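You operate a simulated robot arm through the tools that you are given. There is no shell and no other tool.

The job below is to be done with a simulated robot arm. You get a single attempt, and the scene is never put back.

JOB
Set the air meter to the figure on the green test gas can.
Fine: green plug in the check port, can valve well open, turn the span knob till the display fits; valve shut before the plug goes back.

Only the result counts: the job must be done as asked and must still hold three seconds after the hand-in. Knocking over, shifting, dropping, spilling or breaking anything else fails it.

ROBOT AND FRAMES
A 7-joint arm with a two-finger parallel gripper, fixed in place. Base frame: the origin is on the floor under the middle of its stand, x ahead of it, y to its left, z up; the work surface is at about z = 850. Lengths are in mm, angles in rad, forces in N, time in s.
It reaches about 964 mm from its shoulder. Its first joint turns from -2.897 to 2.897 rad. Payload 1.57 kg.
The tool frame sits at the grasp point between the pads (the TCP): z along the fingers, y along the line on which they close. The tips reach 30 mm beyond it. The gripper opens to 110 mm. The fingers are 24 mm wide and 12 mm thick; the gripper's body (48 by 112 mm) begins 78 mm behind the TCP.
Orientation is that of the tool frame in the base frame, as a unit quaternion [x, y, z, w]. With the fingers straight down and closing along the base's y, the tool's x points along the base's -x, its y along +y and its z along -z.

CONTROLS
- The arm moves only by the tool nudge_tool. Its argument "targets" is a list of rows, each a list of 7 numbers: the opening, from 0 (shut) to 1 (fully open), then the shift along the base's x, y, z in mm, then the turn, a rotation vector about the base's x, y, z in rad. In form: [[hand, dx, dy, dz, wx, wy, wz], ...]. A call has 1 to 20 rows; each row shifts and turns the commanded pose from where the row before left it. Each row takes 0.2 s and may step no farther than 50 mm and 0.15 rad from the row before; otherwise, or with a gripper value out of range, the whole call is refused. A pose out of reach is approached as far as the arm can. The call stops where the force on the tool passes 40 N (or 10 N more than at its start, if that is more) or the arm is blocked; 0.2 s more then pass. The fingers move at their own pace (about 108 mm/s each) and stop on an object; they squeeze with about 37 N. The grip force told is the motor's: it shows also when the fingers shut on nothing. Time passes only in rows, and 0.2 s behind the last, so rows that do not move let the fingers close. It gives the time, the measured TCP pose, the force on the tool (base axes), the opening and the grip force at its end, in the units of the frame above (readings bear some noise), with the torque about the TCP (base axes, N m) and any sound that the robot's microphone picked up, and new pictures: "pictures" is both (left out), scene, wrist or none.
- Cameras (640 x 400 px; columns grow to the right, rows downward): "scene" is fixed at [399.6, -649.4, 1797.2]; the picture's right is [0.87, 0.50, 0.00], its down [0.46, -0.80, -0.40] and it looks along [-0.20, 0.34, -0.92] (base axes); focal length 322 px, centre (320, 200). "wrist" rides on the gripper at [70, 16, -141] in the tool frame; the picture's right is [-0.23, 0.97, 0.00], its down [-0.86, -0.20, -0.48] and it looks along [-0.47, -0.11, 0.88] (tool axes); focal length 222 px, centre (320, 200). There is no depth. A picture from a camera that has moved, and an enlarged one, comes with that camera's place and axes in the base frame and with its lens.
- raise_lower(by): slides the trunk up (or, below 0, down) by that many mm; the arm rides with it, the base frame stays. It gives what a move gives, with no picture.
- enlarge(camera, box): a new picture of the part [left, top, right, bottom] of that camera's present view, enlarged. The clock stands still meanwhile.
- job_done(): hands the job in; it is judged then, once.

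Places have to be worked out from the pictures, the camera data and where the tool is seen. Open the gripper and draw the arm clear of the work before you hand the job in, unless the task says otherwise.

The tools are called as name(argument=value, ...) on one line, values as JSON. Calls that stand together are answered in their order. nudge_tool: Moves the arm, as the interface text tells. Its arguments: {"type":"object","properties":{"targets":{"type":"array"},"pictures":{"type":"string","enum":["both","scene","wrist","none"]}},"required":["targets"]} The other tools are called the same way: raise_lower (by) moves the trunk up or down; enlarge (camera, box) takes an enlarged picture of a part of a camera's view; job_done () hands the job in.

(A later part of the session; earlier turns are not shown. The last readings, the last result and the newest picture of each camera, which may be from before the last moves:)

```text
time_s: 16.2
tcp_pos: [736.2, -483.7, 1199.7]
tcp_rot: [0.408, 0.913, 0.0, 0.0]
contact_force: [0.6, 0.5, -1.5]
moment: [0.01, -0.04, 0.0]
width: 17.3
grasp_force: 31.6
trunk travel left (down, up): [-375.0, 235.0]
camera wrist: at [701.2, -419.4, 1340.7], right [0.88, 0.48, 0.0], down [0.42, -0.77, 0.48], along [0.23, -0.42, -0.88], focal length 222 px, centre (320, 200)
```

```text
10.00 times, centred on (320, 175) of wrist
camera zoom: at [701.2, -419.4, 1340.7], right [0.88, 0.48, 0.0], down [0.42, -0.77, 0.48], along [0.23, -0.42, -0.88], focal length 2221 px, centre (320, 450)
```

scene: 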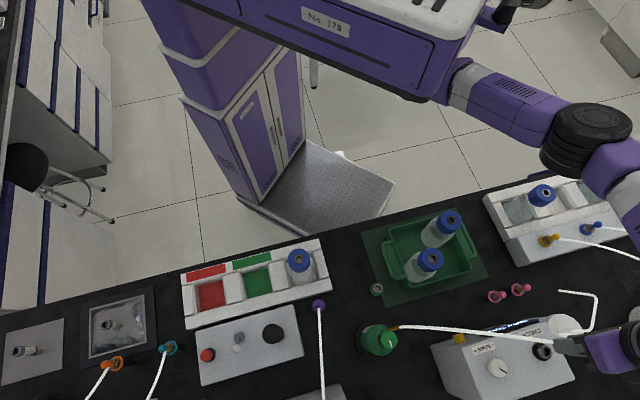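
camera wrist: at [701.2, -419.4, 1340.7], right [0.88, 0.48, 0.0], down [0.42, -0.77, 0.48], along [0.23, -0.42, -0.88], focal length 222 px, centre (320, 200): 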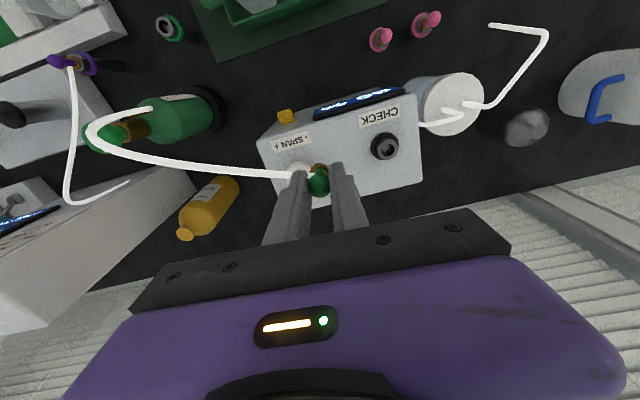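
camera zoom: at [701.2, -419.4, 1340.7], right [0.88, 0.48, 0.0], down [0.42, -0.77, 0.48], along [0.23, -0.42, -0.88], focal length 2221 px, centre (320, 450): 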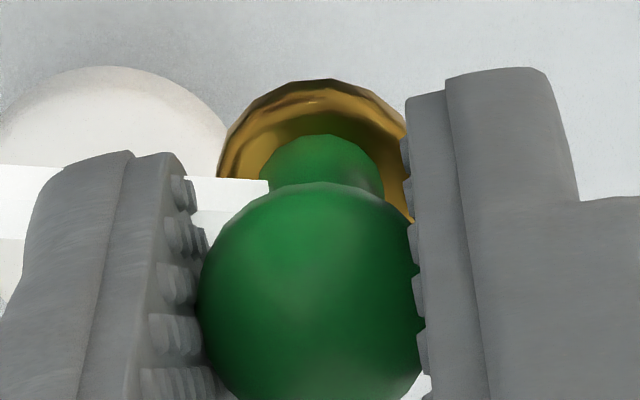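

Stereo puts the port at (807.8, -445.1, 1081) and the holder tip at (469.2, -469.0, 934.5). With the same plug-to-tool offset, the TCP must go to (809.1, -447.5), and the seated height should be TCP z ≈ 1122. I go there at z = 1200 and check.

nudge_tool(targets=[[0, 36.8, 16.9, 0, 0, 0, 0], [0, 36.8, 16.9, 0, 0, 0, 0], [0, 0, 0, 0, 0, 0, 0], [0, 0, 0, 0, 0, 0, 0]], pictures="wrist")

enlarge(camera="wrist", box=[280, 125, 360, 175])

enlarge(camera="scene", box=[500, 320, 620, 395])

```text
time_s: 17.2
tcp_pos: [809.8, -443.1, 1201.2]
tcp_rot: [0.407, 0.913, 0.0, 0.0]
contact_force: [0.1, 1.1, -0.3]
moment: [-0.01, 0.02, -0.04]
width: 17.2
grasp_force: 32.5
trunk travel left (down, up): [-375.0, 235.0]
camera wrist: at [775.0, -381.4, 1341.0], right [0.88, 0.48, 0.0], down [0.42, -0.77, 0.48], along [0.23, -0.42, -0.88], focal length 222 px, centre (320, 200)
```

wrist: 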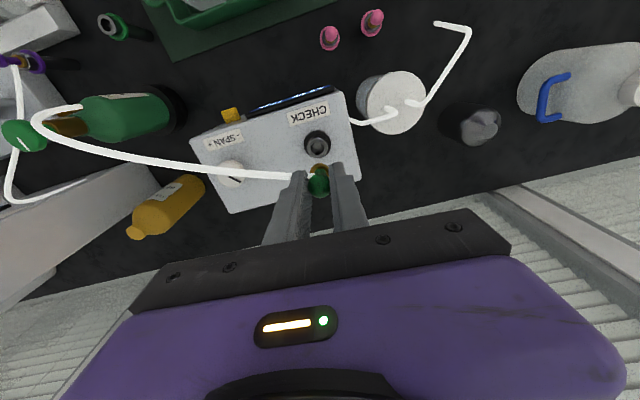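

```text
8.00 times, centred on (320, 150) of wrist
camera zoom: at [775.0, -381.4, 1341.0], right [0.88, 0.48, 0.0], down [0.42, -0.77, 0.48], along [0.23, -0.42, -0.88], focal length 1777 px, centre (320, 600)
```

zoom: 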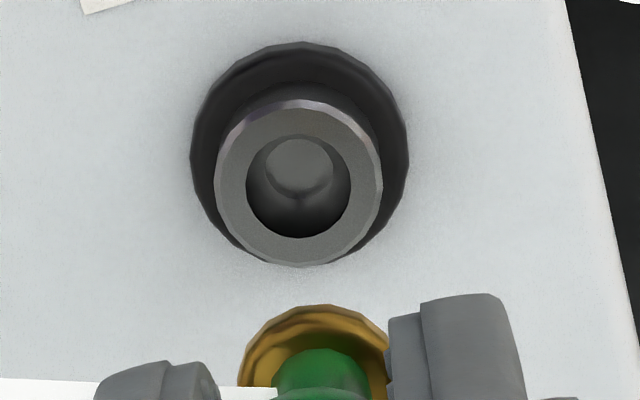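

```text
5.33 times, centred on (560, 358) of scene
camera zoom: at [399.6, -649.4, 1797.2], right [0.87, 0.5, 0.0], down [0.46, -0.8, -0.4], along [-0.2, 0.34, -0.92], focal length 1720 px, centre (-960, -640)
```

zoom: 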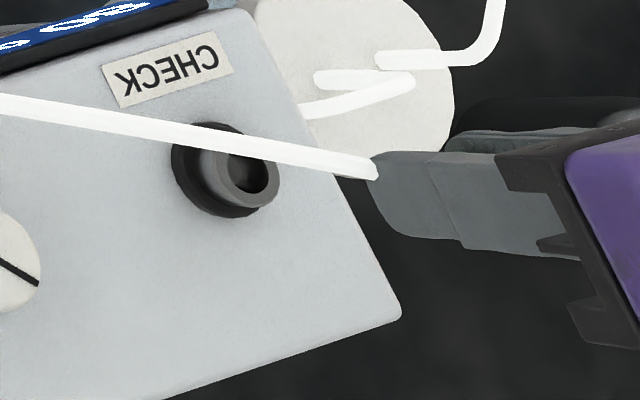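

The reported camera pose is the reliable position reading: the TCP is really at about (809.8, -444.2), and two views agree on the port at (806.4, -445.1, 1084). Allowing for the plug's small offset in the grip, I correct by about (-2.9, -2.4) and re-check.

nudge_tool(targets=[[0, -2.9, -2.4, 0, 0, 0, 0], [0, 0, 0, 0, 0, 0, 0], [0, 0, 0, 0, 0, 0, 0], [0, 0, 0, 0, 0, 0, 0]], pictures="wrist")

enlarge(camera="wrist", box=[280, 125, 360, 175])

enlarge(camera="wrist", box=[280, 150, 360, 200])

```text
time_s: 18.2
tcp_pos: [805.3, -447.5, 1200.5]
tcp_rot: [0.408, 0.913, 0.0, 0.0]
contact_force: [-0.4, -1.5, -0.7]
moment: [0.01, -0.04, 0.01]
width: 17.3
grasp_force: 32.0
trunk travel left (down, up): [-375.0, 235.0]
camera wrist: at [772.3, -384.7, 1341.5], right [0.88, 0.48, 0.0], down [0.42, -0.77, 0.48], along [0.23, -0.42, -0.88], focal length 222 px, centre (320, 200)
```

wrist: 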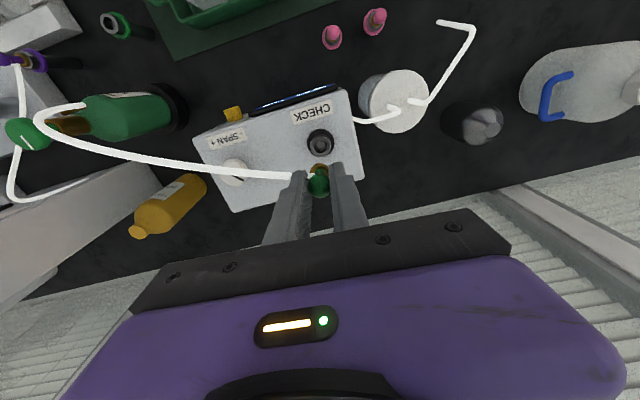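

```text
8.00 times, centred on (320, 150) of wrist
camera zoom: at [772.3, -384.7, 1341.5], right [0.88, 0.48, 0.0], down [0.42, -0.77, 0.48], along [0.23, -0.42, -0.88], focal length 1777 px, centre (320, 600)
```

zoom: 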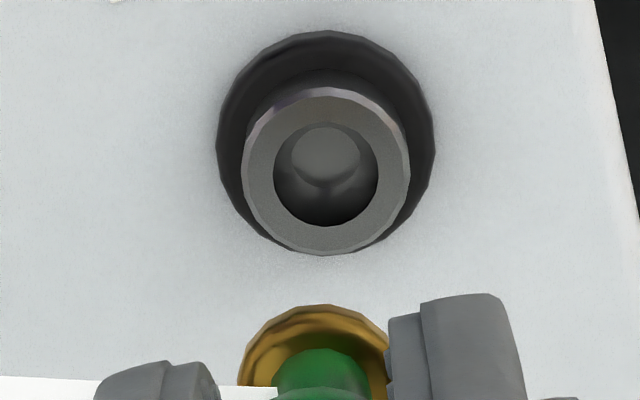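

```text
8.00 times, centred on (320, 175) of wrist
camera zoom: at [772.3, -384.7, 1341.5], right [0.88, 0.48, 0.0], down [0.42, -0.77, 0.48], along [0.23, -0.42, -0.88], focal length 1777 px, centre (320, 400)
```

zoom: 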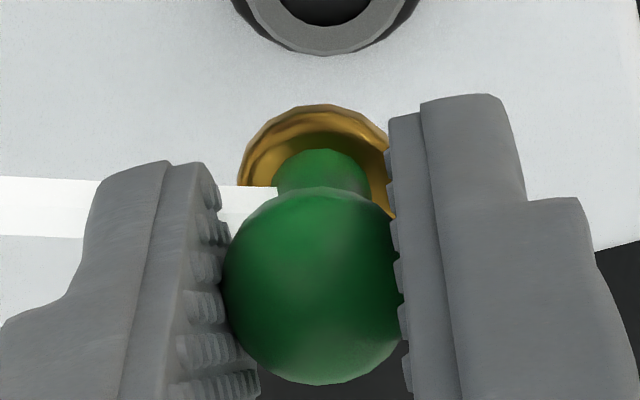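

The plug hangs straight, and the port is within about 0.7 mm of where it should appear. I make the small correction while descending to z ≈ 1165, then check again.

nudge_tool(targets=[[0, 0.3, 0.6, -12, 0, 0, 0], [0, 0, 0, -12, 0, 0, 0], [0, 0, 0, -12, 0, 0, 0], [0, 0, 0, 0, 0, 0, 0], [0, 0, 0, 0, 0, 0, 0]], pictures="wrist")

enlarge(camera="wrist", box=[280, 130, 360, 180])

enlarge(camera="scene", box=[510, 320, 606, 380])

```text
time_s: 19.4
tcp_pos: [807.8, -448.1, 1165.1]
tcp_rot: [0.407, 0.913, 0.0, 0.0]
contact_force: [0.5, 0.0, -1.0]
moment: [-0.04, -0.03, 0.01]
width: 17.2
grasp_force: 32.2
trunk travel left (down, up): [-375.0, 235.0]
camera wrist: at [772.3, -385.9, 1306.0], right [0.88, 0.48, 0.0], down [0.42, -0.77, 0.48], along [0.23, -0.42, -0.88], focal length 222 px, centre (320, 200)
```

wrist: 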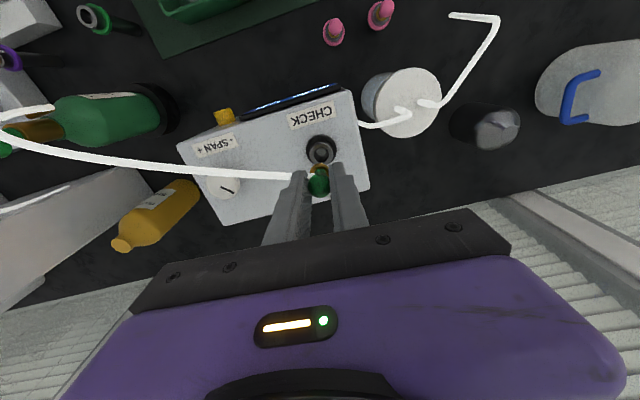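

```text
8.00 times, centred on (320, 155) of wrist
camera zoom: at [772.3, -385.9, 1306.0], right [0.88, 0.48, 0.0], down [0.42, -0.77, 0.48], along [0.23, -0.42, -0.88], focal length 1777 px, centre (320, 560)
```

zoom: 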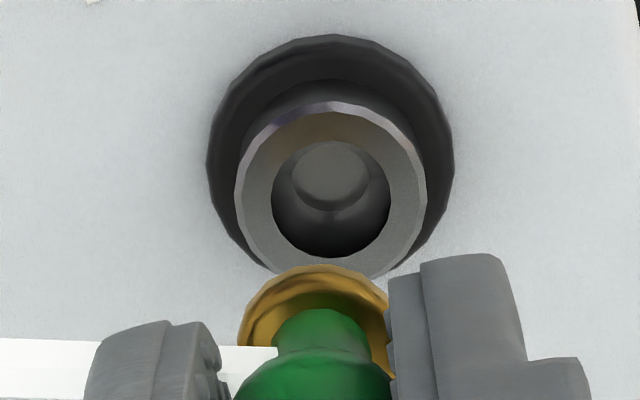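

```text
6.67 times, centred on (558, 350) of scene
camera zoom: at [399.6, -649.4, 1797.2], right [0.87, 0.5, 0.0], down [0.46, -0.8, -0.4], along [-0.2, 0.34, -0.92], focal length 2150 px, centre (-1267, -800)
```

zoom: 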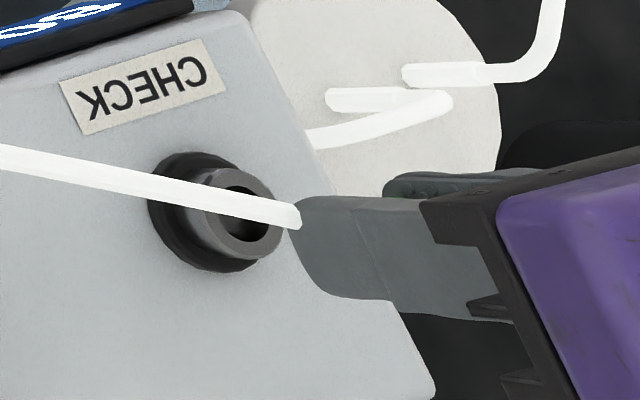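

The TCP drifted about 2 mm in y while descending. I correct by (0.2, 2.1) and go to about z = 1152.

nudge_tool(targets=[[0, 0.2, 2.1, 0, 0, 0, 0], [0, 0, 0, -6, 0, 0, 0], [0, 0, 0, -6, 0, 0, 0], [0, 0, 0, 0, 0, 0, 0], [0, 0, 0, 0, 0, 0, 0]], pictures="wrist")

enlarge(camera="wrist", box=[280, 130, 360, 180])

enlarge(camera="scene", box=[510, 320, 606, 380])

```text
time_s: 20.6
tcp_pos: [806.1, -447.1, 1152.5]
tcp_rot: [0.407, 0.913, 0.0, 0.0]
contact_force: [-0.7, -0.3, -0.9]
moment: [-0.01, 0.03, -0.02]
width: 17.3
grasp_force: 32.2
trunk travel left (down, up): [-375.0, 235.0]
camera wrist: at [771.0, -384.3, 1294.2], right [0.88, 0.48, 0.0], down [0.42, -0.77, 0.48], along [0.23, -0.42, -0.88], focal length 222 px, centre (320, 200)
```

wrist: 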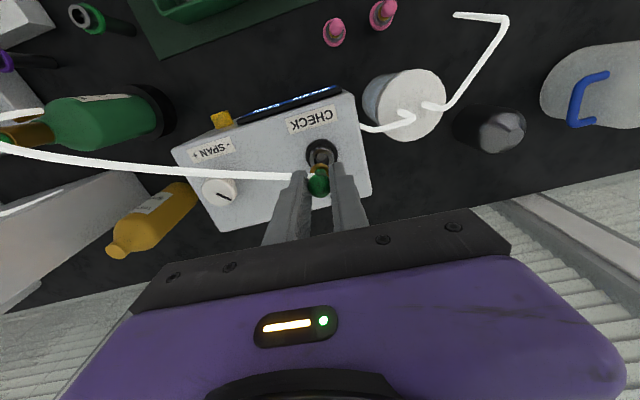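

```text
8.00 times, centred on (320, 155) of wrist
camera zoom: at [771.0, -384.3, 1294.2], right [0.88, 0.48, 0.0], down [0.42, -0.77, 0.48], along [0.23, -0.42, -0.88], focal length 1777 px, centre (320, 560)
```

zoom: 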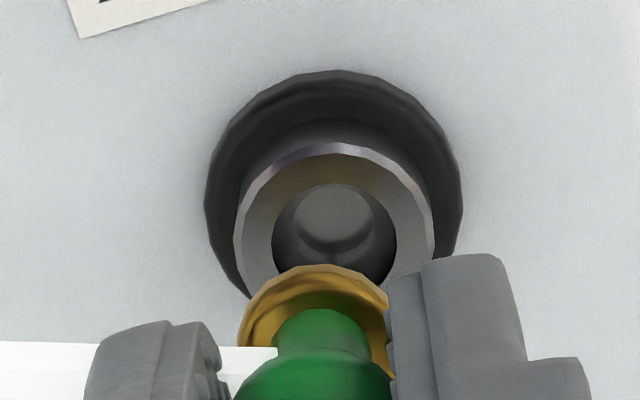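

```text
6.67 times, centred on (558, 350) of scene
camera zoom: at [399.6, -649.4, 1797.2], right [0.87, 0.5, 0.0], down [0.46, -0.8, -0.4], along [-0.2, 0.34, -0.92], focal length 2150 px, centre (-1267, -800)
```

zoom: 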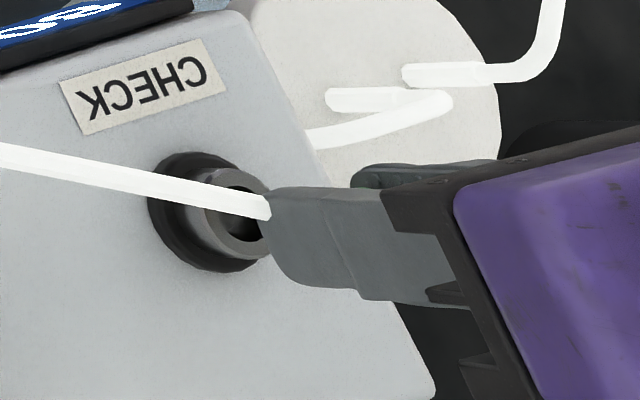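

Now the port is about 1.5 mm to the right of the plug axis; I correct by (1.15, 1.0) and check before going lower.

nudge_tool(targets=[[0, 1.15, 1.0, 0, 0, 0, 0], [0, 0, 0, -4, 0, 0, 0], [0, 0, 0, 0, 0, 0, 0], [0, 0, 0, 0, 0, 0, 0]], pictures="wrist")

enlarge(camera="wrist", box=[280, 130, 360, 180])

```text
time_s: 21.6
tcp_pos: [805.4, -447.5, 1148.2]
tcp_rot: [0.408, 0.913, 0.0, 0.0]
contact_force: [0.7, 0.0, -1.0]
moment: [0.02, -0.01, -0.01]
width: 17.2
grasp_force: 32.6
trunk travel left (down, up): [-375.0, 235.0]
camera wrist: at [771.6, -383.7, 1289.8], right [0.88, 0.48, 0.0], down [0.42, -0.77, 0.48], along [0.23, -0.42, -0.88], focal length 222 px, centre (320, 200)
```

wrist: 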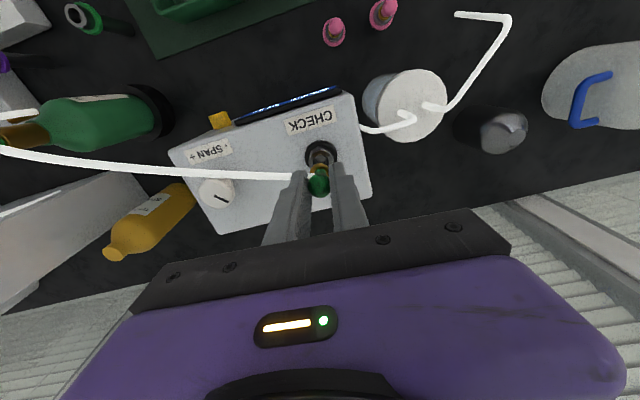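

```text
8.00 times, centred on (320, 155) of wrist
camera zoom: at [771.6, -383.7, 1289.8], right [0.88, 0.48, 0.0], down [0.42, -0.77, 0.48], along [0.23, -0.42, -0.88], focal length 1777 px, centre (320, 560)
```

zoom: 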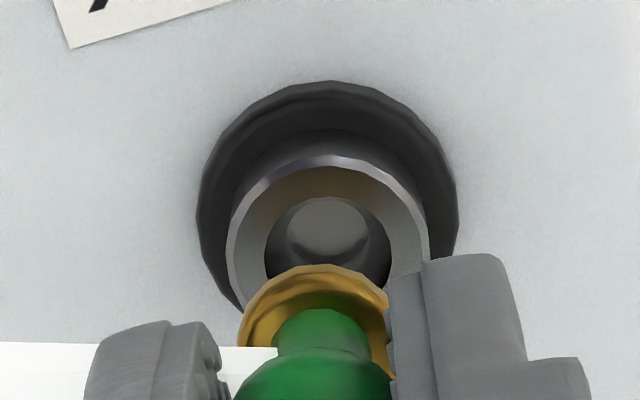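

Nearly aligned, with about 0.8 mm left along the picture's right. I correct that and ease down in small steps, watching the force.

nudge_tool(targets=[[0, 0.7, 0.4, 0, 0, 0, 0], [0, 0, 0, -3, 0, 0, 0], [0, 0, 0, -3, 0, 0, 0], [0, 0, 0, 0, 0, 0, 0]], pictures="wrist")

enlarge(camera="wrist", box=[280, 130, 360, 180])

```text
time_s: 22.6
tcp_pos: [806.0, -445.0, 1142.5]
tcp_rot: [0.408, 0.913, 0.0, 0.0]
contact_force: [-0.2, 0.0, -1.1]
moment: [0.01, -0.01, 0.02]
width: 17.2
grasp_force: 32.4
trunk travel left (down, up): [-375.0, 235.0]
camera wrist: at [772.9, -382.9, 1283.6], right [0.88, 0.48, 0.0], down [0.42, -0.77, 0.48], along [0.23, -0.42, -0.88], focal length 222 px, centre (320, 200)
```

wrist: 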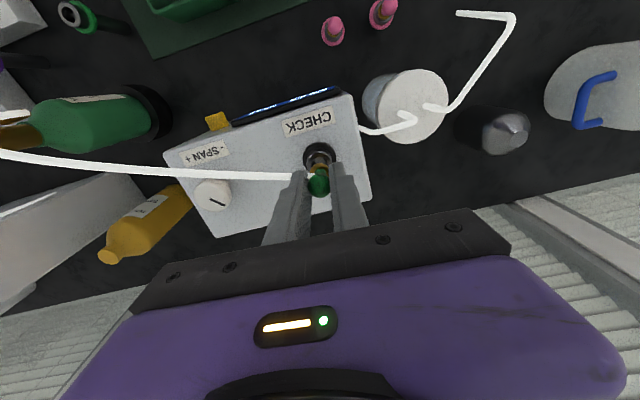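

```text
8.00 times, centred on (320, 155) of wrist
camera zoom: at [772.9, -382.9, 1283.6], right [0.88, 0.48, 0.0], down [0.42, -0.77, 0.48], along [0.23, -0.42, -0.88], focal length 1777 px, centre (320, 560)
```

zoom: 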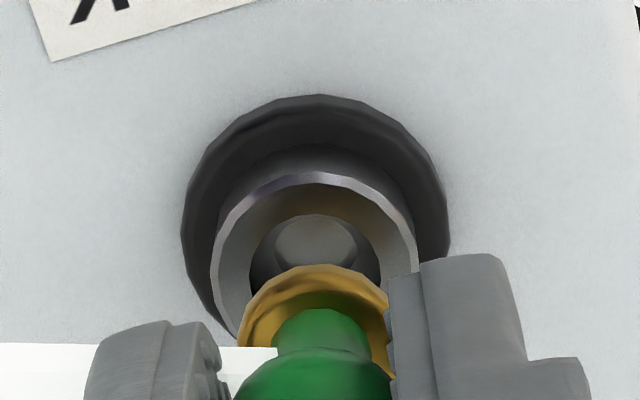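

A slight overshoot to the other side (about 0.7 mm); force is still nil. I correct and go another 4 mm.

nudge_tool(targets=[[0, -0.5, -0.3, 0, 0, 0, 0], [0, 0, 0, -2, 0, 0, 0], [0, 0, 0, -2, 0, 0, 0], [0, 0, 0, 0, 0, 0, 0]], pictures="wrist")

enlarge(camera="wrist", box=[280, 130, 360, 180])

```text
time_s: 23.6
tcp_pos: [807.8, -445.7, 1138.7]
tcp_rot: [0.408, 0.913, 0.001, 0.0]
contact_force: [0.9, -0.1, -0.8]
moment: [0.0, 0.0, 0.0]
width: 17.1
grasp_force: 32.3
trunk travel left (down, up): [-375.0, 235.0]
camera wrist: at [772.9, -382.8, 1279.8], right [0.88, 0.48, 0.0], down [0.42, -0.77, 0.48], along [0.23, -0.42, -0.88], focal length 222 px, centre (320, 200)
```

wrist: 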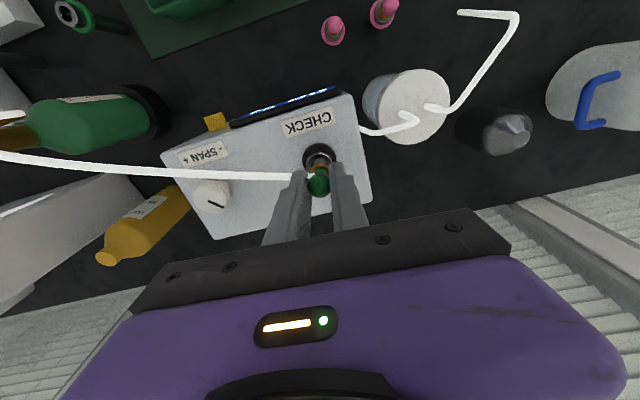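

```text
8.00 times, centred on (320, 155) of wrist
camera zoom: at [772.9, -382.8, 1279.8], right [0.88, 0.48, 0.0], down [0.42, -0.77, 0.48], along [0.23, -0.42, -0.88], focal length 1777 px, centre (320, 560)
```

zoom: 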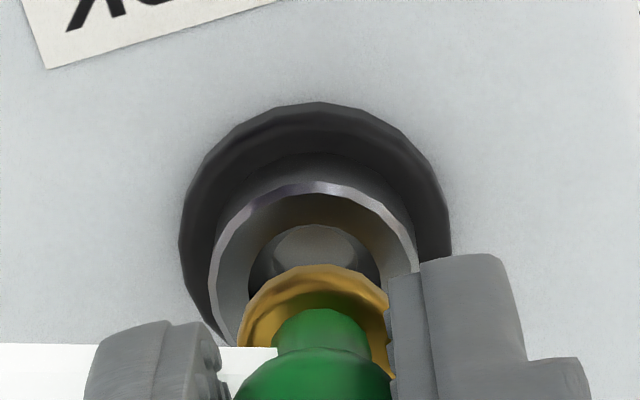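

The side shift did not take (some stiction), so I ask for a slightly larger correction, then another small descent.

nudge_tool(targets=[[0, -0.9, -0.5, 0, 0, 0, 0], [0, 0, 0, -2, 0, 0, 0], [0, 0, 0, 0, 0, 0, 0], [0, 0, 0, 0, 0, 0, 0]], pictures="wrist")

enlarge(camera="wrist", box=[280, 130, 360, 180])

```text
time_s: 24.6
tcp_pos: [805.2, -446.1, 1137.2]
tcp_rot: [0.408, 0.913, 0.0, 0.0]
contact_force: [0.5, 0.1, 0.3]
moment: [-0.03, 0.01, 0.03]
width: 16.9
grasp_force: 31.8
trunk travel left (down, up): [-375.0, 235.0]
camera wrist: at [771.2, -384.8, 1277.4], right [0.88, 0.48, 0.0], down [0.42, -0.77, 0.48], along [0.23, -0.42, -0.88], focal length 222 px, centre (320, 200)
```

wrist: 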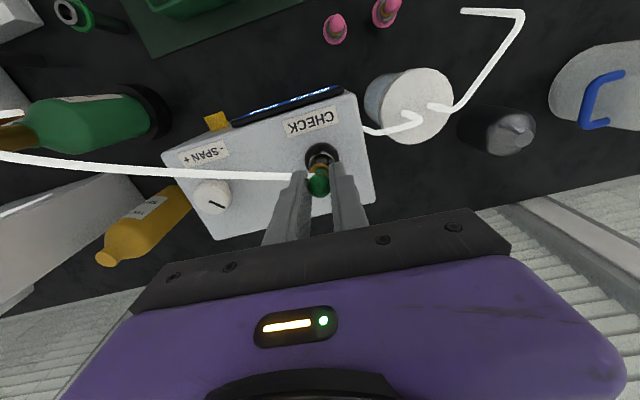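

```text
8.00 times, centred on (320, 155) of wrist
camera zoom: at [771.2, -384.8, 1277.4], right [0.88, 0.48, 0.0], down [0.42, -0.77, 0.48], along [0.23, -0.42, -0.88], focal length 1777 px, centre (320, 560)
```

zoom: 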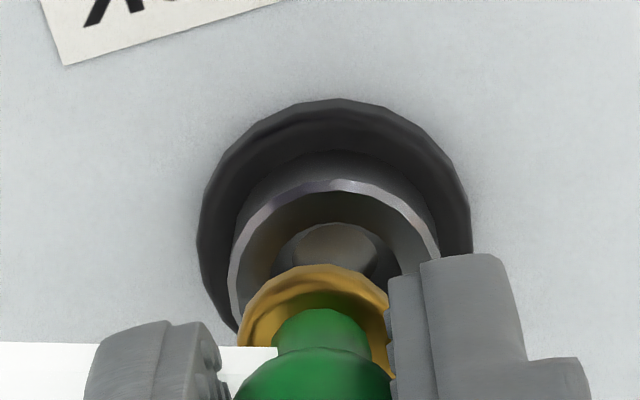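

The arm's position wanders by 1–2 mm between calls. I hold still for a second to see whether it settles, with no motion commanded.

nudge_tool(targets=[[0, 0, 0, 0, 0, 0, 0], [0, 0, 0, 0, 0, 0, 0], [0, 0, 0, 0, 0, 0, 0], [0, 0, 0, 0, 0, 0, 0], [0, 0, 0, 0, 0, 0, 0]], pictures="wrist")

enlarge(camera="wrist", box=[280, 130, 360, 180])

```text
time_s: 25.8
tcp_pos: [804.6, -446.2, 1135.7]
tcp_rot: [0.408, 0.913, 0.001, 0.0]
contact_force: [0.0, 1.0, -0.8]
moment: [0.04, 0.01, 0.0]
width: 17.3
grasp_force: 32.4
trunk travel left (down, up): [-375.0, 235.0]
camera wrist: at [771.2, -384.8, 1277.4], right [0.88, 0.48, 0.0], down [0.42, -0.77, 0.48], along [0.23, -0.42, -0.88], focal length 222 px, centre (320, 200)
```

wrist: 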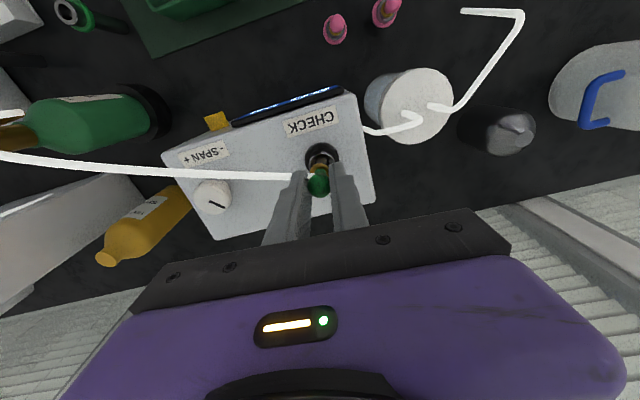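

```text
8.00 times, centred on (320, 155) of wrist
camera zoom: at [771.2, -384.8, 1277.4], right [0.88, 0.48, 0.0], down [0.42, -0.77, 0.48], along [0.23, -0.42, -0.88], focal length 1777 px, centre (320, 560)
```

zoom: 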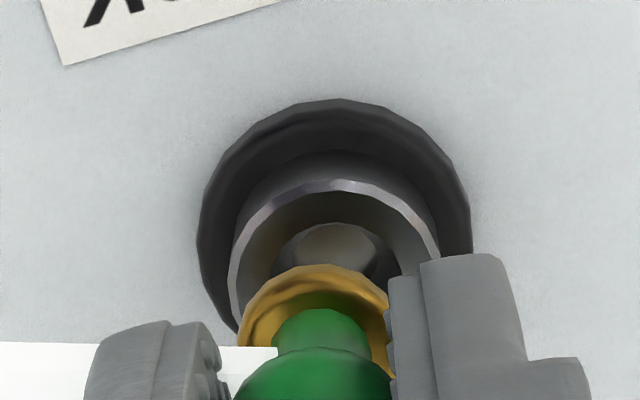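

Holding is perfectly stable; each motion carries about a 1 mm random error instead. I aim for the centre again.

nudge_tool(targets=[[0, 0.5, 0.9, 0, 0, 0, 0], [0, 0, 0, 0, 0, 0, 0], [0, 0, 0, 0, 0, 0, 0]], pictures="wrist")

enlarge(camera="wrist", box=[280, 130, 360, 180])

```text
time_s: 26.6
tcp_pos: [805.1, -444.9, 1135.9]
tcp_rot: [0.408, 0.913, 0.0, 0.001]
contact_force: [-0.1, 0.0, -0.3]
moment: [0.0, 0.05, 0.01]
width: 17.2
grasp_force: 31.7
trunk travel left (down, up): [-375.0, 235.0]
camera wrist: at [771.7, -383.3, 1277.5], right [0.88, 0.48, 0.0], down [0.42, -0.77, 0.48], along [0.23, -0.42, -0.88], focal length 222 px, centre (320, 200)
```

wrist: 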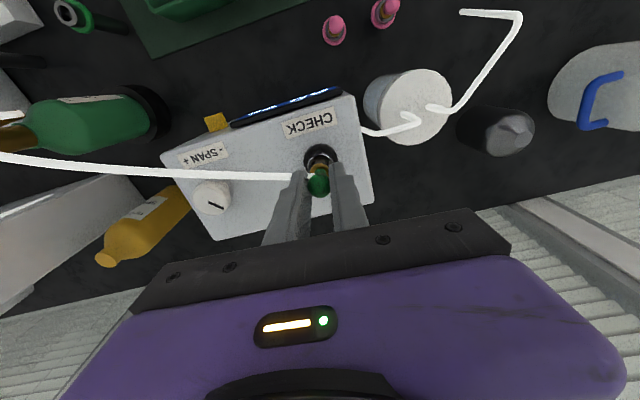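

```text
8.00 times, centred on (320, 155) of wrist
camera zoom: at [771.7, -383.3, 1277.5], right [0.88, 0.48, 0.0], down [0.42, -0.77, 0.48], along [0.23, -0.42, -0.88], focal length 1777 px, centre (320, 560)
```

zoom: 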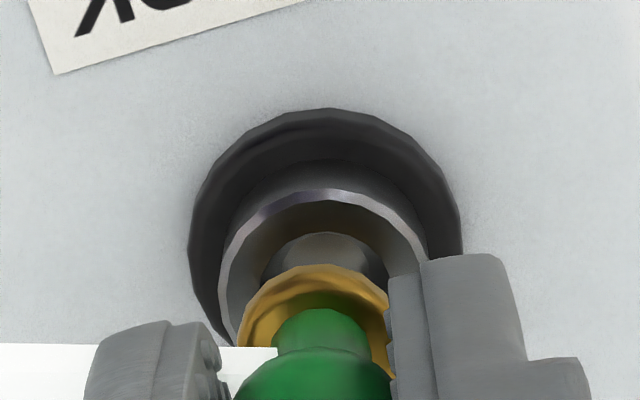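

Well centred now (within 0.3 mm). I descend 4 mm and read the force.

nudge_tool(targets=[[0, 0, 0, -2, 0, 0, 0], [0, 0, 0, -2, 0, 0, 0], [0, 0, 0, 0, 0, 0, 0]], pictures="wrist")

enlarge(camera="wrist", box=[280, 130, 360, 180])

```text
time_s: 27.4
tcp_pos: [806.3, -444.3, 1132.2]
tcp_rot: [0.407, 0.913, 0.0, 0.0]
contact_force: [0.3, -0.2, 0.4]
moment: [-0.01, 0.02, -0.05]
width: 17.3
grasp_force: 32.4
trunk travel left (down, up): [-375.0, 235.0]
camera wrist: at [771.7, -382.6, 1273.2], right [0.88, 0.48, 0.0], down [0.42, -0.77, 0.48], along [0.23, -0.42, -0.88], focal length 222 px, centre (320, 200)
```

wrist: 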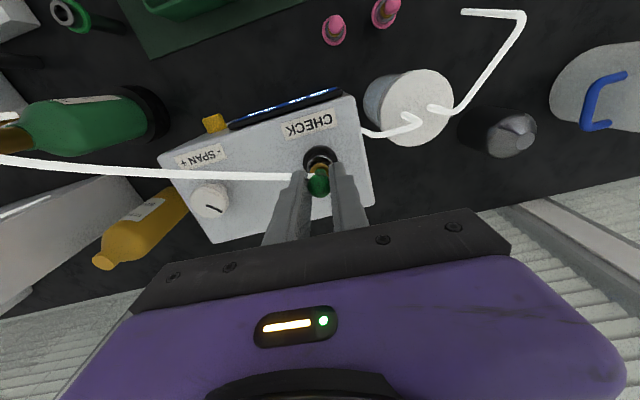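

```text
8.00 times, centred on (320, 155) of wrist
camera zoom: at [771.7, -382.6, 1273.2], right [0.88, 0.48, 0.0], down [0.42, -0.77, 0.48], along [0.23, -0.42, -0.88], focal length 1777 px, centre (320, 560)
```

zoom: 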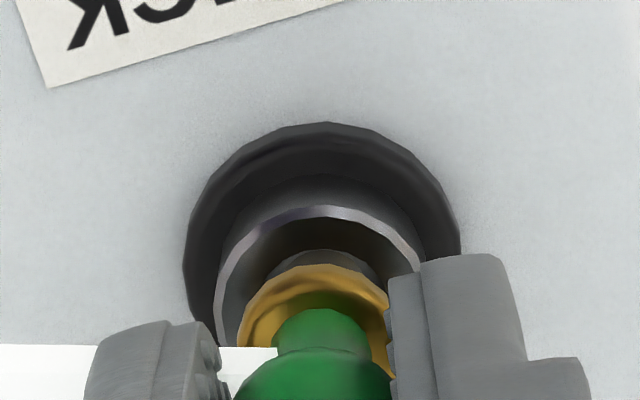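

Still centred and free of force. I descend another 4 mm, toward the expected seat at about z = 1126–1127.

nudge_tool(targets=[[0, 0, 0, -2, 0, 0, 0], [0, 0, 0, -2, 0, 0, 0], [0, 0, 0, 0, 0, 0, 0]], pictures="wrist")

enlarge(camera="wrist", box=[280, 130, 360, 180])

```text
time_s: 28.2
tcp_pos: [806.6, -445.3, 1127.1]
tcp_rot: [0.407, 0.913, 0.0, 0.0]
contact_force: [0.1, -0.5, -0.6]
moment: [-0.01, -0.03, -0.01]
width: 17.1
grasp_force: 32.5
trunk travel left (down, up): [-375.0, 235.0]
camera wrist: at [771.9, -382.5, 1269.0], right [0.88, 0.48, 0.0], down [0.42, -0.77, 0.48], along [0.23, -0.42, -0.88], focal length 222 px, centre (320, 200)
```

wrist: 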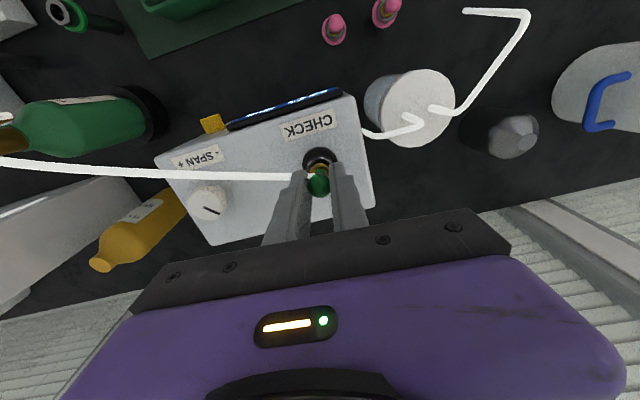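

```text
8.00 times, centred on (320, 155) of wrist
camera zoom: at [771.9, -382.5, 1269.0], right [0.88, 0.48, 0.0], down [0.42, -0.77, 0.48], along [0.23, -0.42, -0.88], focal length 1777 px, centre (320, 560)
```

zoom: 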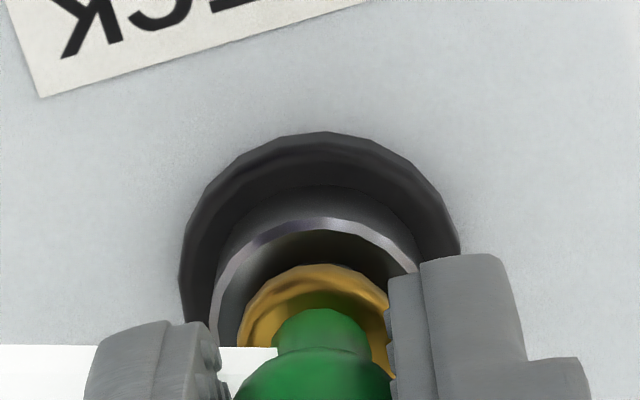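

Still free. Comparing with how the plug looked seated in its holder, about 4 mm remain; I keep descending in small steps.

nudge_tool(targets=[[0, -0.4, -0.2, -2, 0, 0, 0], [0, 0, 0, -1.5, 0, 0, 0], [0, 0, 0, 0, 0, 0, 0]], pictures="wrist")

enlarge(camera="wrist", box=[280, 130, 360, 180])

```text
time_s: 29.0
tcp_pos: [806.2, -444.9, 1124.3]
tcp_rot: [0.408, 0.913, 0.0, 0.0]
contact_force: [-0.1, 0.4, -0.9]
moment: [0.0, 0.01, -0.01]
width: 17.1
grasp_force: 32.1
trunk travel left (down, up): [-375.0, 235.0]
camera wrist: at [772.2, -382.8, 1265.2], right [0.88, 0.48, 0.0], down [0.42, -0.77, 0.48], along [0.23, -0.42, -0.88], focal length 222 px, centre (320, 200)
```

wrist: 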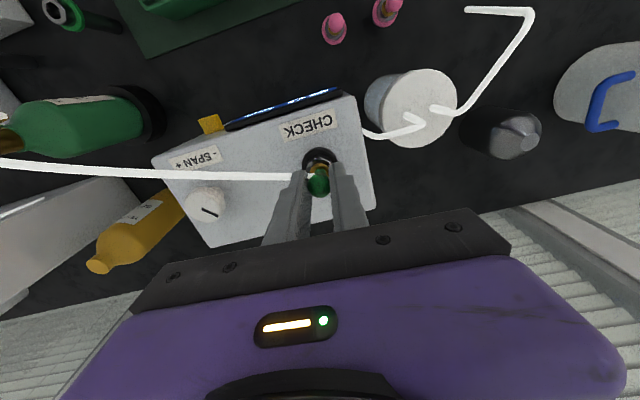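

```text
8.00 times, centred on (320, 155) of wrist
camera zoom: at [772.2, -382.8, 1265.2], right [0.88, 0.48, 0.0], down [0.42, -0.77, 0.48], along [0.23, -0.42, -0.88], focal length 1777 px, centre (320, 560)
```

zoom: 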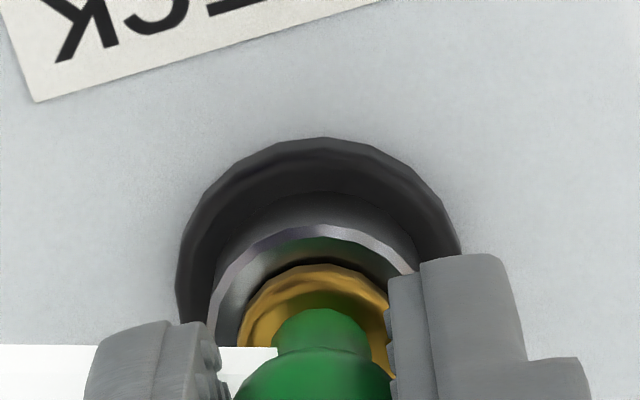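

nudge_tool(targets=[[0, -0.4, -0.2, -1.5, 0, 0, 0], [0, 0, 0, -1, 0, 0, 0], [0, 0, 0, 0, 0, 0, 0]], pictures="wrist")

enlarge(camera="wrist", box=[280, 130, 360, 180])

```text
time_s: 29.8
tcp_pos: [805.3, -444.2, 1123.5]
tcp_rot: [0.406, 0.914, 0.0, 0.001]
contact_force: [2.8, -1.4, 9.5]
moment: [-0.06, -0.07, 0.07]
width: 17.1
grasp_force: 32.2
trunk travel left (down, up): [-375.0, 235.0]
camera wrist: at [771.2, -382.5, 1263.6], right [0.88, 0.48, 0.0], down [0.42, -0.77, 0.48], along [0.23, -0.42, -0.88], focal length 222 px, centre (320, 200)
```

wrist: 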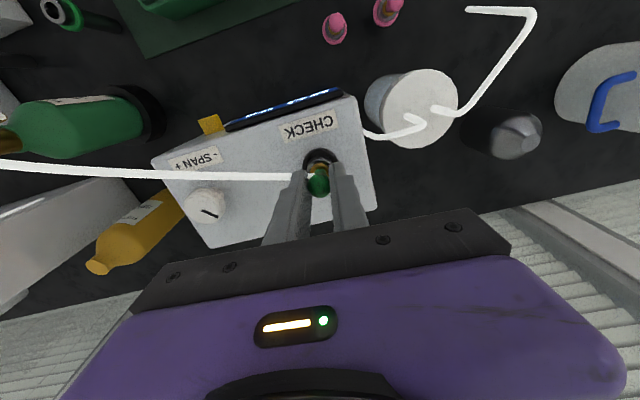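

```text
8.00 times, centred on (320, 155) of wrist
camera zoom: at [771.2, -382.5, 1263.6], right [0.88, 0.48, 0.0], down [0.42, -0.77, 0.48], along [0.23, -0.42, -0.88], focal length 1777 px, centre (320, 560)
```

zoom: 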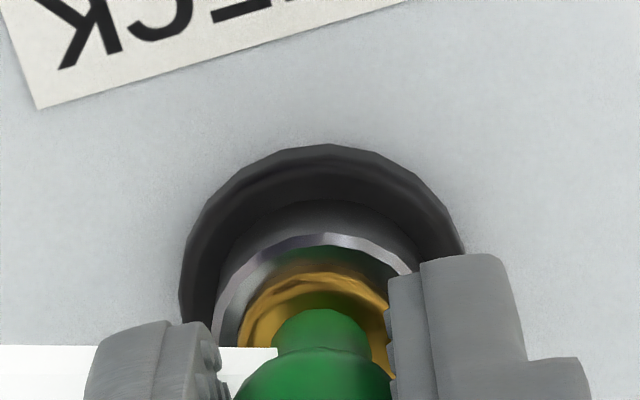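

Contact at last: about 9.5 N upward at TCP z ≈ 1122.6, and the picture matches how the plug sat in its holder. I press 1 mm more to make sure it is fully home.

nudge_tool(targets=[[0, 0, 0, -1.2, 0, 0, 0], [0, 0, 0, 0, 0, 0, 0]], pictures="wrist")

enlarge(camera="wrist", box=[280, 130, 360, 180])

enlarge(camera="scene", box=[510, 320, 606, 380])

```text
time_s: 30.4
tcp_pos: [804.3, -445.0, 1123.6]
tcp_rot: [0.407, 0.913, -0.001, 0.001]
contact_force: [2.8, 1.1, 20.7]
moment: [0.06, -0.02, 0.01]
width: 17.2
grasp_force: 32.1
trunk travel left (down, up): [-375.0, 235.0]
camera wrist: at [771.2, -382.5, 1263.5], right [0.88, 0.48, 0.0], down [0.42, -0.77, 0.48], along [0.23, -0.42, -0.88], focal length 222 px, centre (320, 200)
```

wrist: 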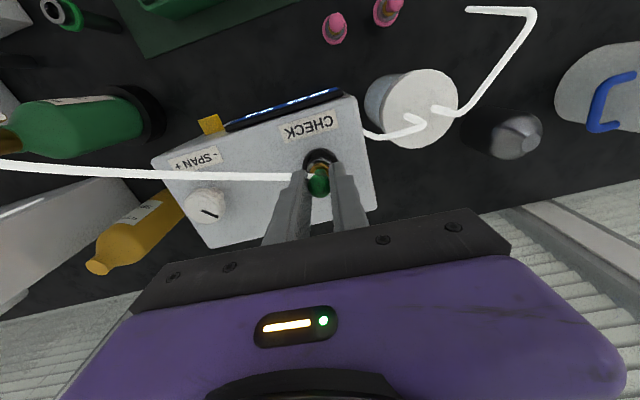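

```text
8.00 times, centred on (320, 155) of wrist
camera zoom: at [771.2, -382.5, 1263.5], right [0.88, 0.48, 0.0], down [0.42, -0.77, 0.48], along [0.23, -0.42, -0.88], focal length 1777 px, centre (320, 560)
```

zoom: 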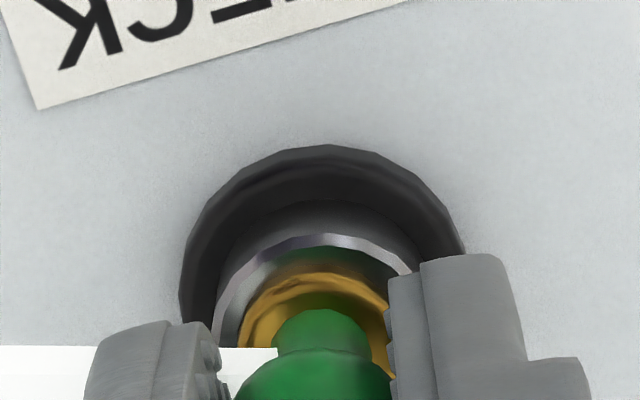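

```text
6.67 times, centred on (558, 350) of scene
camera zoom: at [399.6, -649.4, 1797.2], right [0.87, 0.5, 0.0], down [0.46, -0.8, -0.4], along [-0.2, 0.34, -0.92], focal length 2150 px, centre (-1267, -800)
```

zoom: 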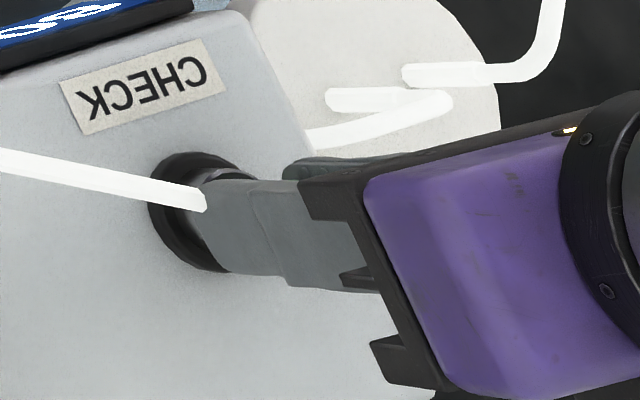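

A hard stop with 21 N and no further travel: the plug is home. I relieve the pressure a little and open the fingers gently.

nudge_tool(targets=[[0, 0, 0, 2, 0, 0, 0], [0.25, 0, 0, 0, 0, 0, 0], [0.4, 0, 0, 0, 0, 0, 0], [0.4, 0, 0, 0, 0, 0, 0]], pictures="both")

enlarge(camera="wrist", box=[270, 120, 370, 190])

```text
time_s: 31.4
tcp_pos: [805.8, -445.9, 1121.6]
tcp_rot: [0.408, 0.913, 0.0, 0.0]
contact_force: [-1.5, -1.0, 1.0]
moment: [0.01, -0.02, 0.02]
width: 44.2
grasp_force: 0.2
trunk travel left (down, up): [-375.0, 235.0]
camera wrist: at [771.6, -383.4, 1264.1], right [0.88, 0.48, 0.0], down [0.42, -0.77, 0.48], along [0.23, -0.42, -0.88], focal length 222 px, centre (320, 200)
```

scene: 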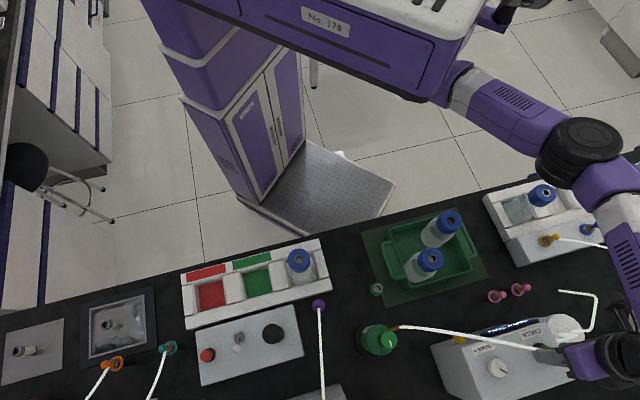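
wrist: 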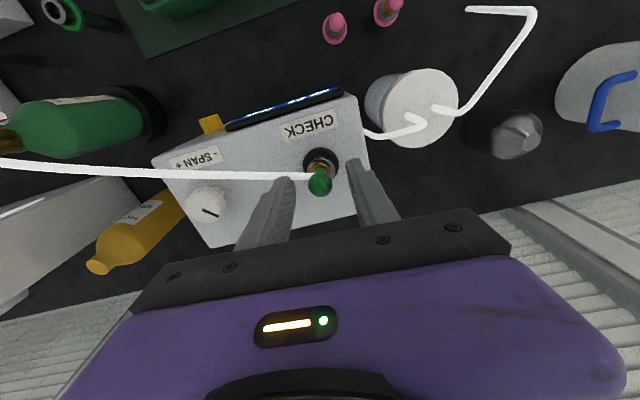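

```text
5.71 times, centred on (320, 155) of wrist
camera zoom: at [771.6, -383.4, 1264.1], right [0.88, 0.48, 0.0], down [0.42, -0.77, 0.48], along [0.23, -0.42, -0.88], focal length 1269 px, centre (320, 457)
```

zoom: 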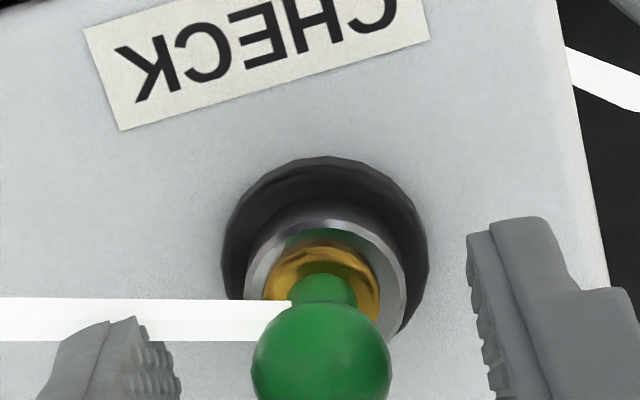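

The plug stands by itself in the check port, brass flange concentric with the rim. I rise clear and travel toward the can valve to measure it.

nudge_tool(targets=[[0.4, 0, 0, 15, 0, 0, 0], [0.4, 0, 0, 30, 0, 0, 0], [0.4, 0, 0, 40, 0, 0, 0], [0.5, -30, -14, 5, 0, 0, 0], [0.5, -42, -20, 0, 0, 0, 0], [0.5, -42, -20, 0, 0, 0, 0], [0.5, -42, -20, 0, 0, 0, 0], [0.5, -42, -20, 0, 0, 0, 0], [0.5, -42, -20, 0, 0, 0, 0], [0.5, -30, -14, 0, 0, 0, 0], [0.5, 0, 0, 0, 0, 0, 0]], pictures="both")

enlarge(camera="wrist", box=[240, 100, 400, 200])

enlarge(camera="scene", box=[420, 300, 600, 400])

```text
time_s: 33.8
tcp_pos: [537.6, -573.2, 1216.9]
tcp_rot: [0.408, 0.913, 0.0, 0.0]
contact_force: [0.4, 0.6, 0.3]
moment: [-0.02, -0.02, 0.01]
width: 54.8
grasp_force: 0.0
trunk travel left (down, up): [-375.0, 235.0]
camera wrist: at [502.3, -510.6, 1358.0], right [0.88, 0.48, 0.0], down [0.42, -0.77, 0.48], along [0.23, -0.42, -0.88], focal length 222 px, centre (320, 200)
```

scene: 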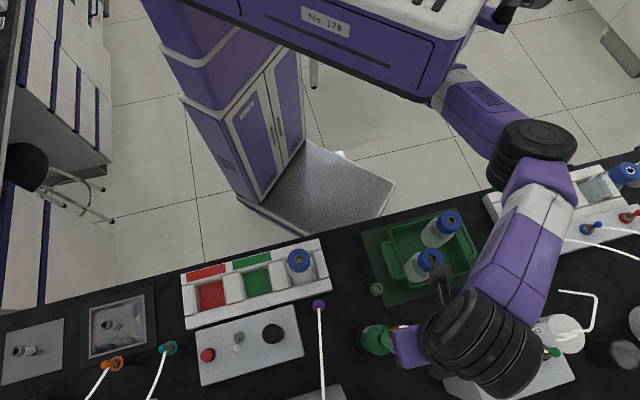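
wrist: 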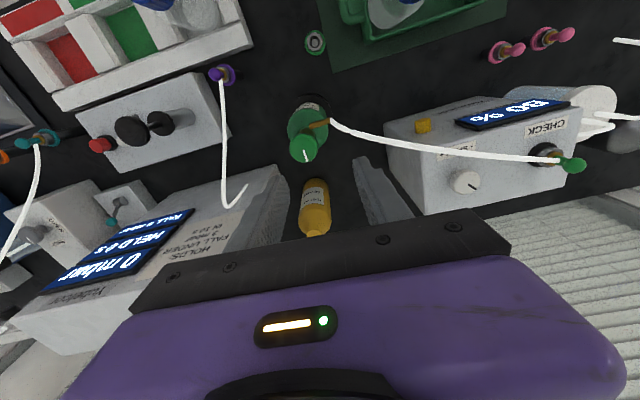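

```text
4.00 times, centred on (320, 150) of wrist
camera zoom: at [502.3, -510.6, 1358.0], right [0.88, 0.48, 0.0], down [0.42, -0.77, 0.48], along [0.23, -0.42, -0.88], focal length 888 px, centre (320, 400)
```

zoom: 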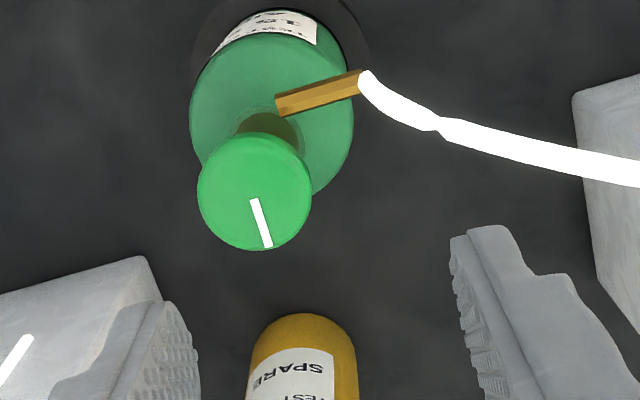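

```text
3.56 times, centred on (510, 350) of scene
camera zoom: at [399.6, -649.4, 1797.2], right [0.87, 0.5, 0.0], down [0.46, -0.8, -0.4], along [-0.2, 0.34, -0.92], focal length 1146 px, centre (-356, -333)
```

zoom: 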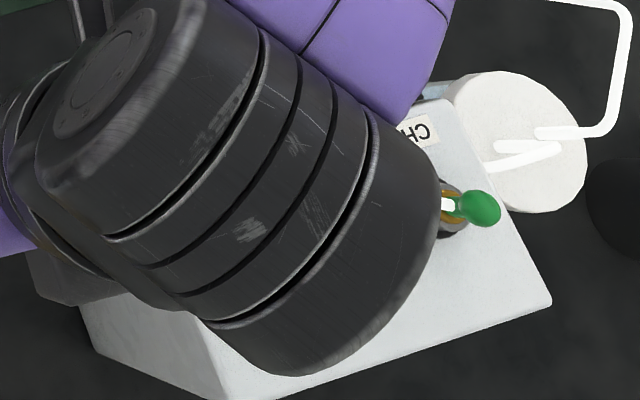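

The valve knob's top centre is at about (519.5, -584.5, 1092.6), around 34 mm across, with its white mark pointing away from the robot. I take one oblique look from the side to see the knob's thickness and how high the nozzle is.

nudge_tool(targets=[[0.5, 35, 32, -10, 0, 0, 0], [0.5, 35, 32, -13, 0, 0, 0], [0.5, 35, 32, -14, 0, 0, 0], [0.5, 0, 0, 0, 0, 0, 0]], pictures="wrist")

enlarge(camera="wrist", box=[120, 110, 240, 220])

enlarge(camera="scene", box=[350, 310, 430, 370])

```text
time_s: 34.8
tcp_pos: [644.2, -471.0, 1176.0]
tcp_rot: [0.407, 0.914, 0.0, 0.0]
contact_force: [0.9, 0.4, 0.0]
moment: [0.02, -0.05, 0.0]
width: 55.2
grasp_force: 0.1
trunk travel left (down, up): [-375.0, 235.0]
camera wrist: at [608.8, -409.6, 1317.6], right [0.88, 0.48, 0.0], down [0.42, -0.77, 0.48], along [0.23, -0.42, -0.88], focal length 222 px, centre (320, 200)
```

wrist: 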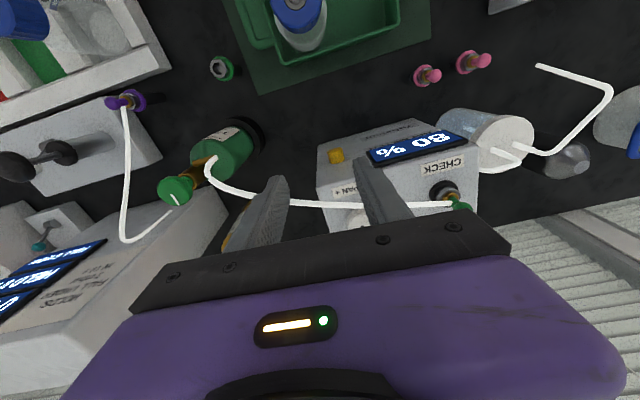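

```text
3.64 times, centred on (180, 165) of wrist
camera zoom: at [608.8, -409.6, 1317.6], right [0.88, 0.48, 0.0], down [0.42, -0.77, 0.48], along [0.23, -0.42, -0.88], focal length 808 px, centre (829, 327)
```

zoom: 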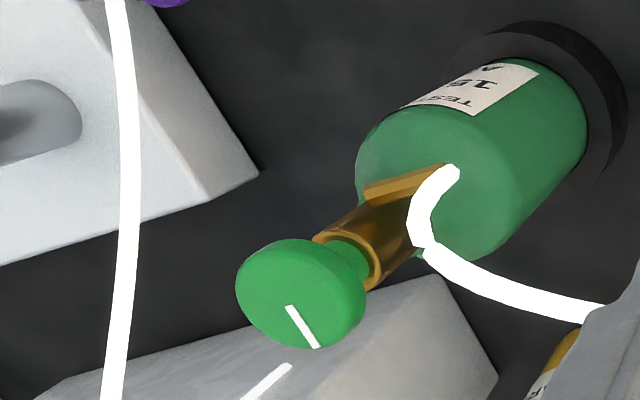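

```text
6.67 times, centred on (390, 340) of scene
camera zoom: at [399.6, -649.4, 1797.2], right [0.87, 0.5, 0.0], down [0.46, -0.8, -0.4], along [-0.2, 0.34, -0.92], focal length 2150 px, centre (-147, -733)
```

zoom: 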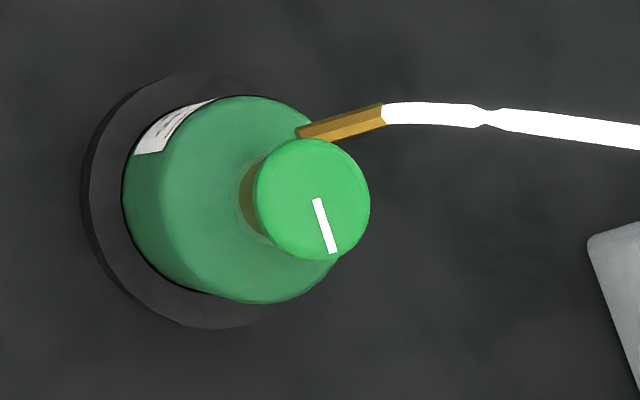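

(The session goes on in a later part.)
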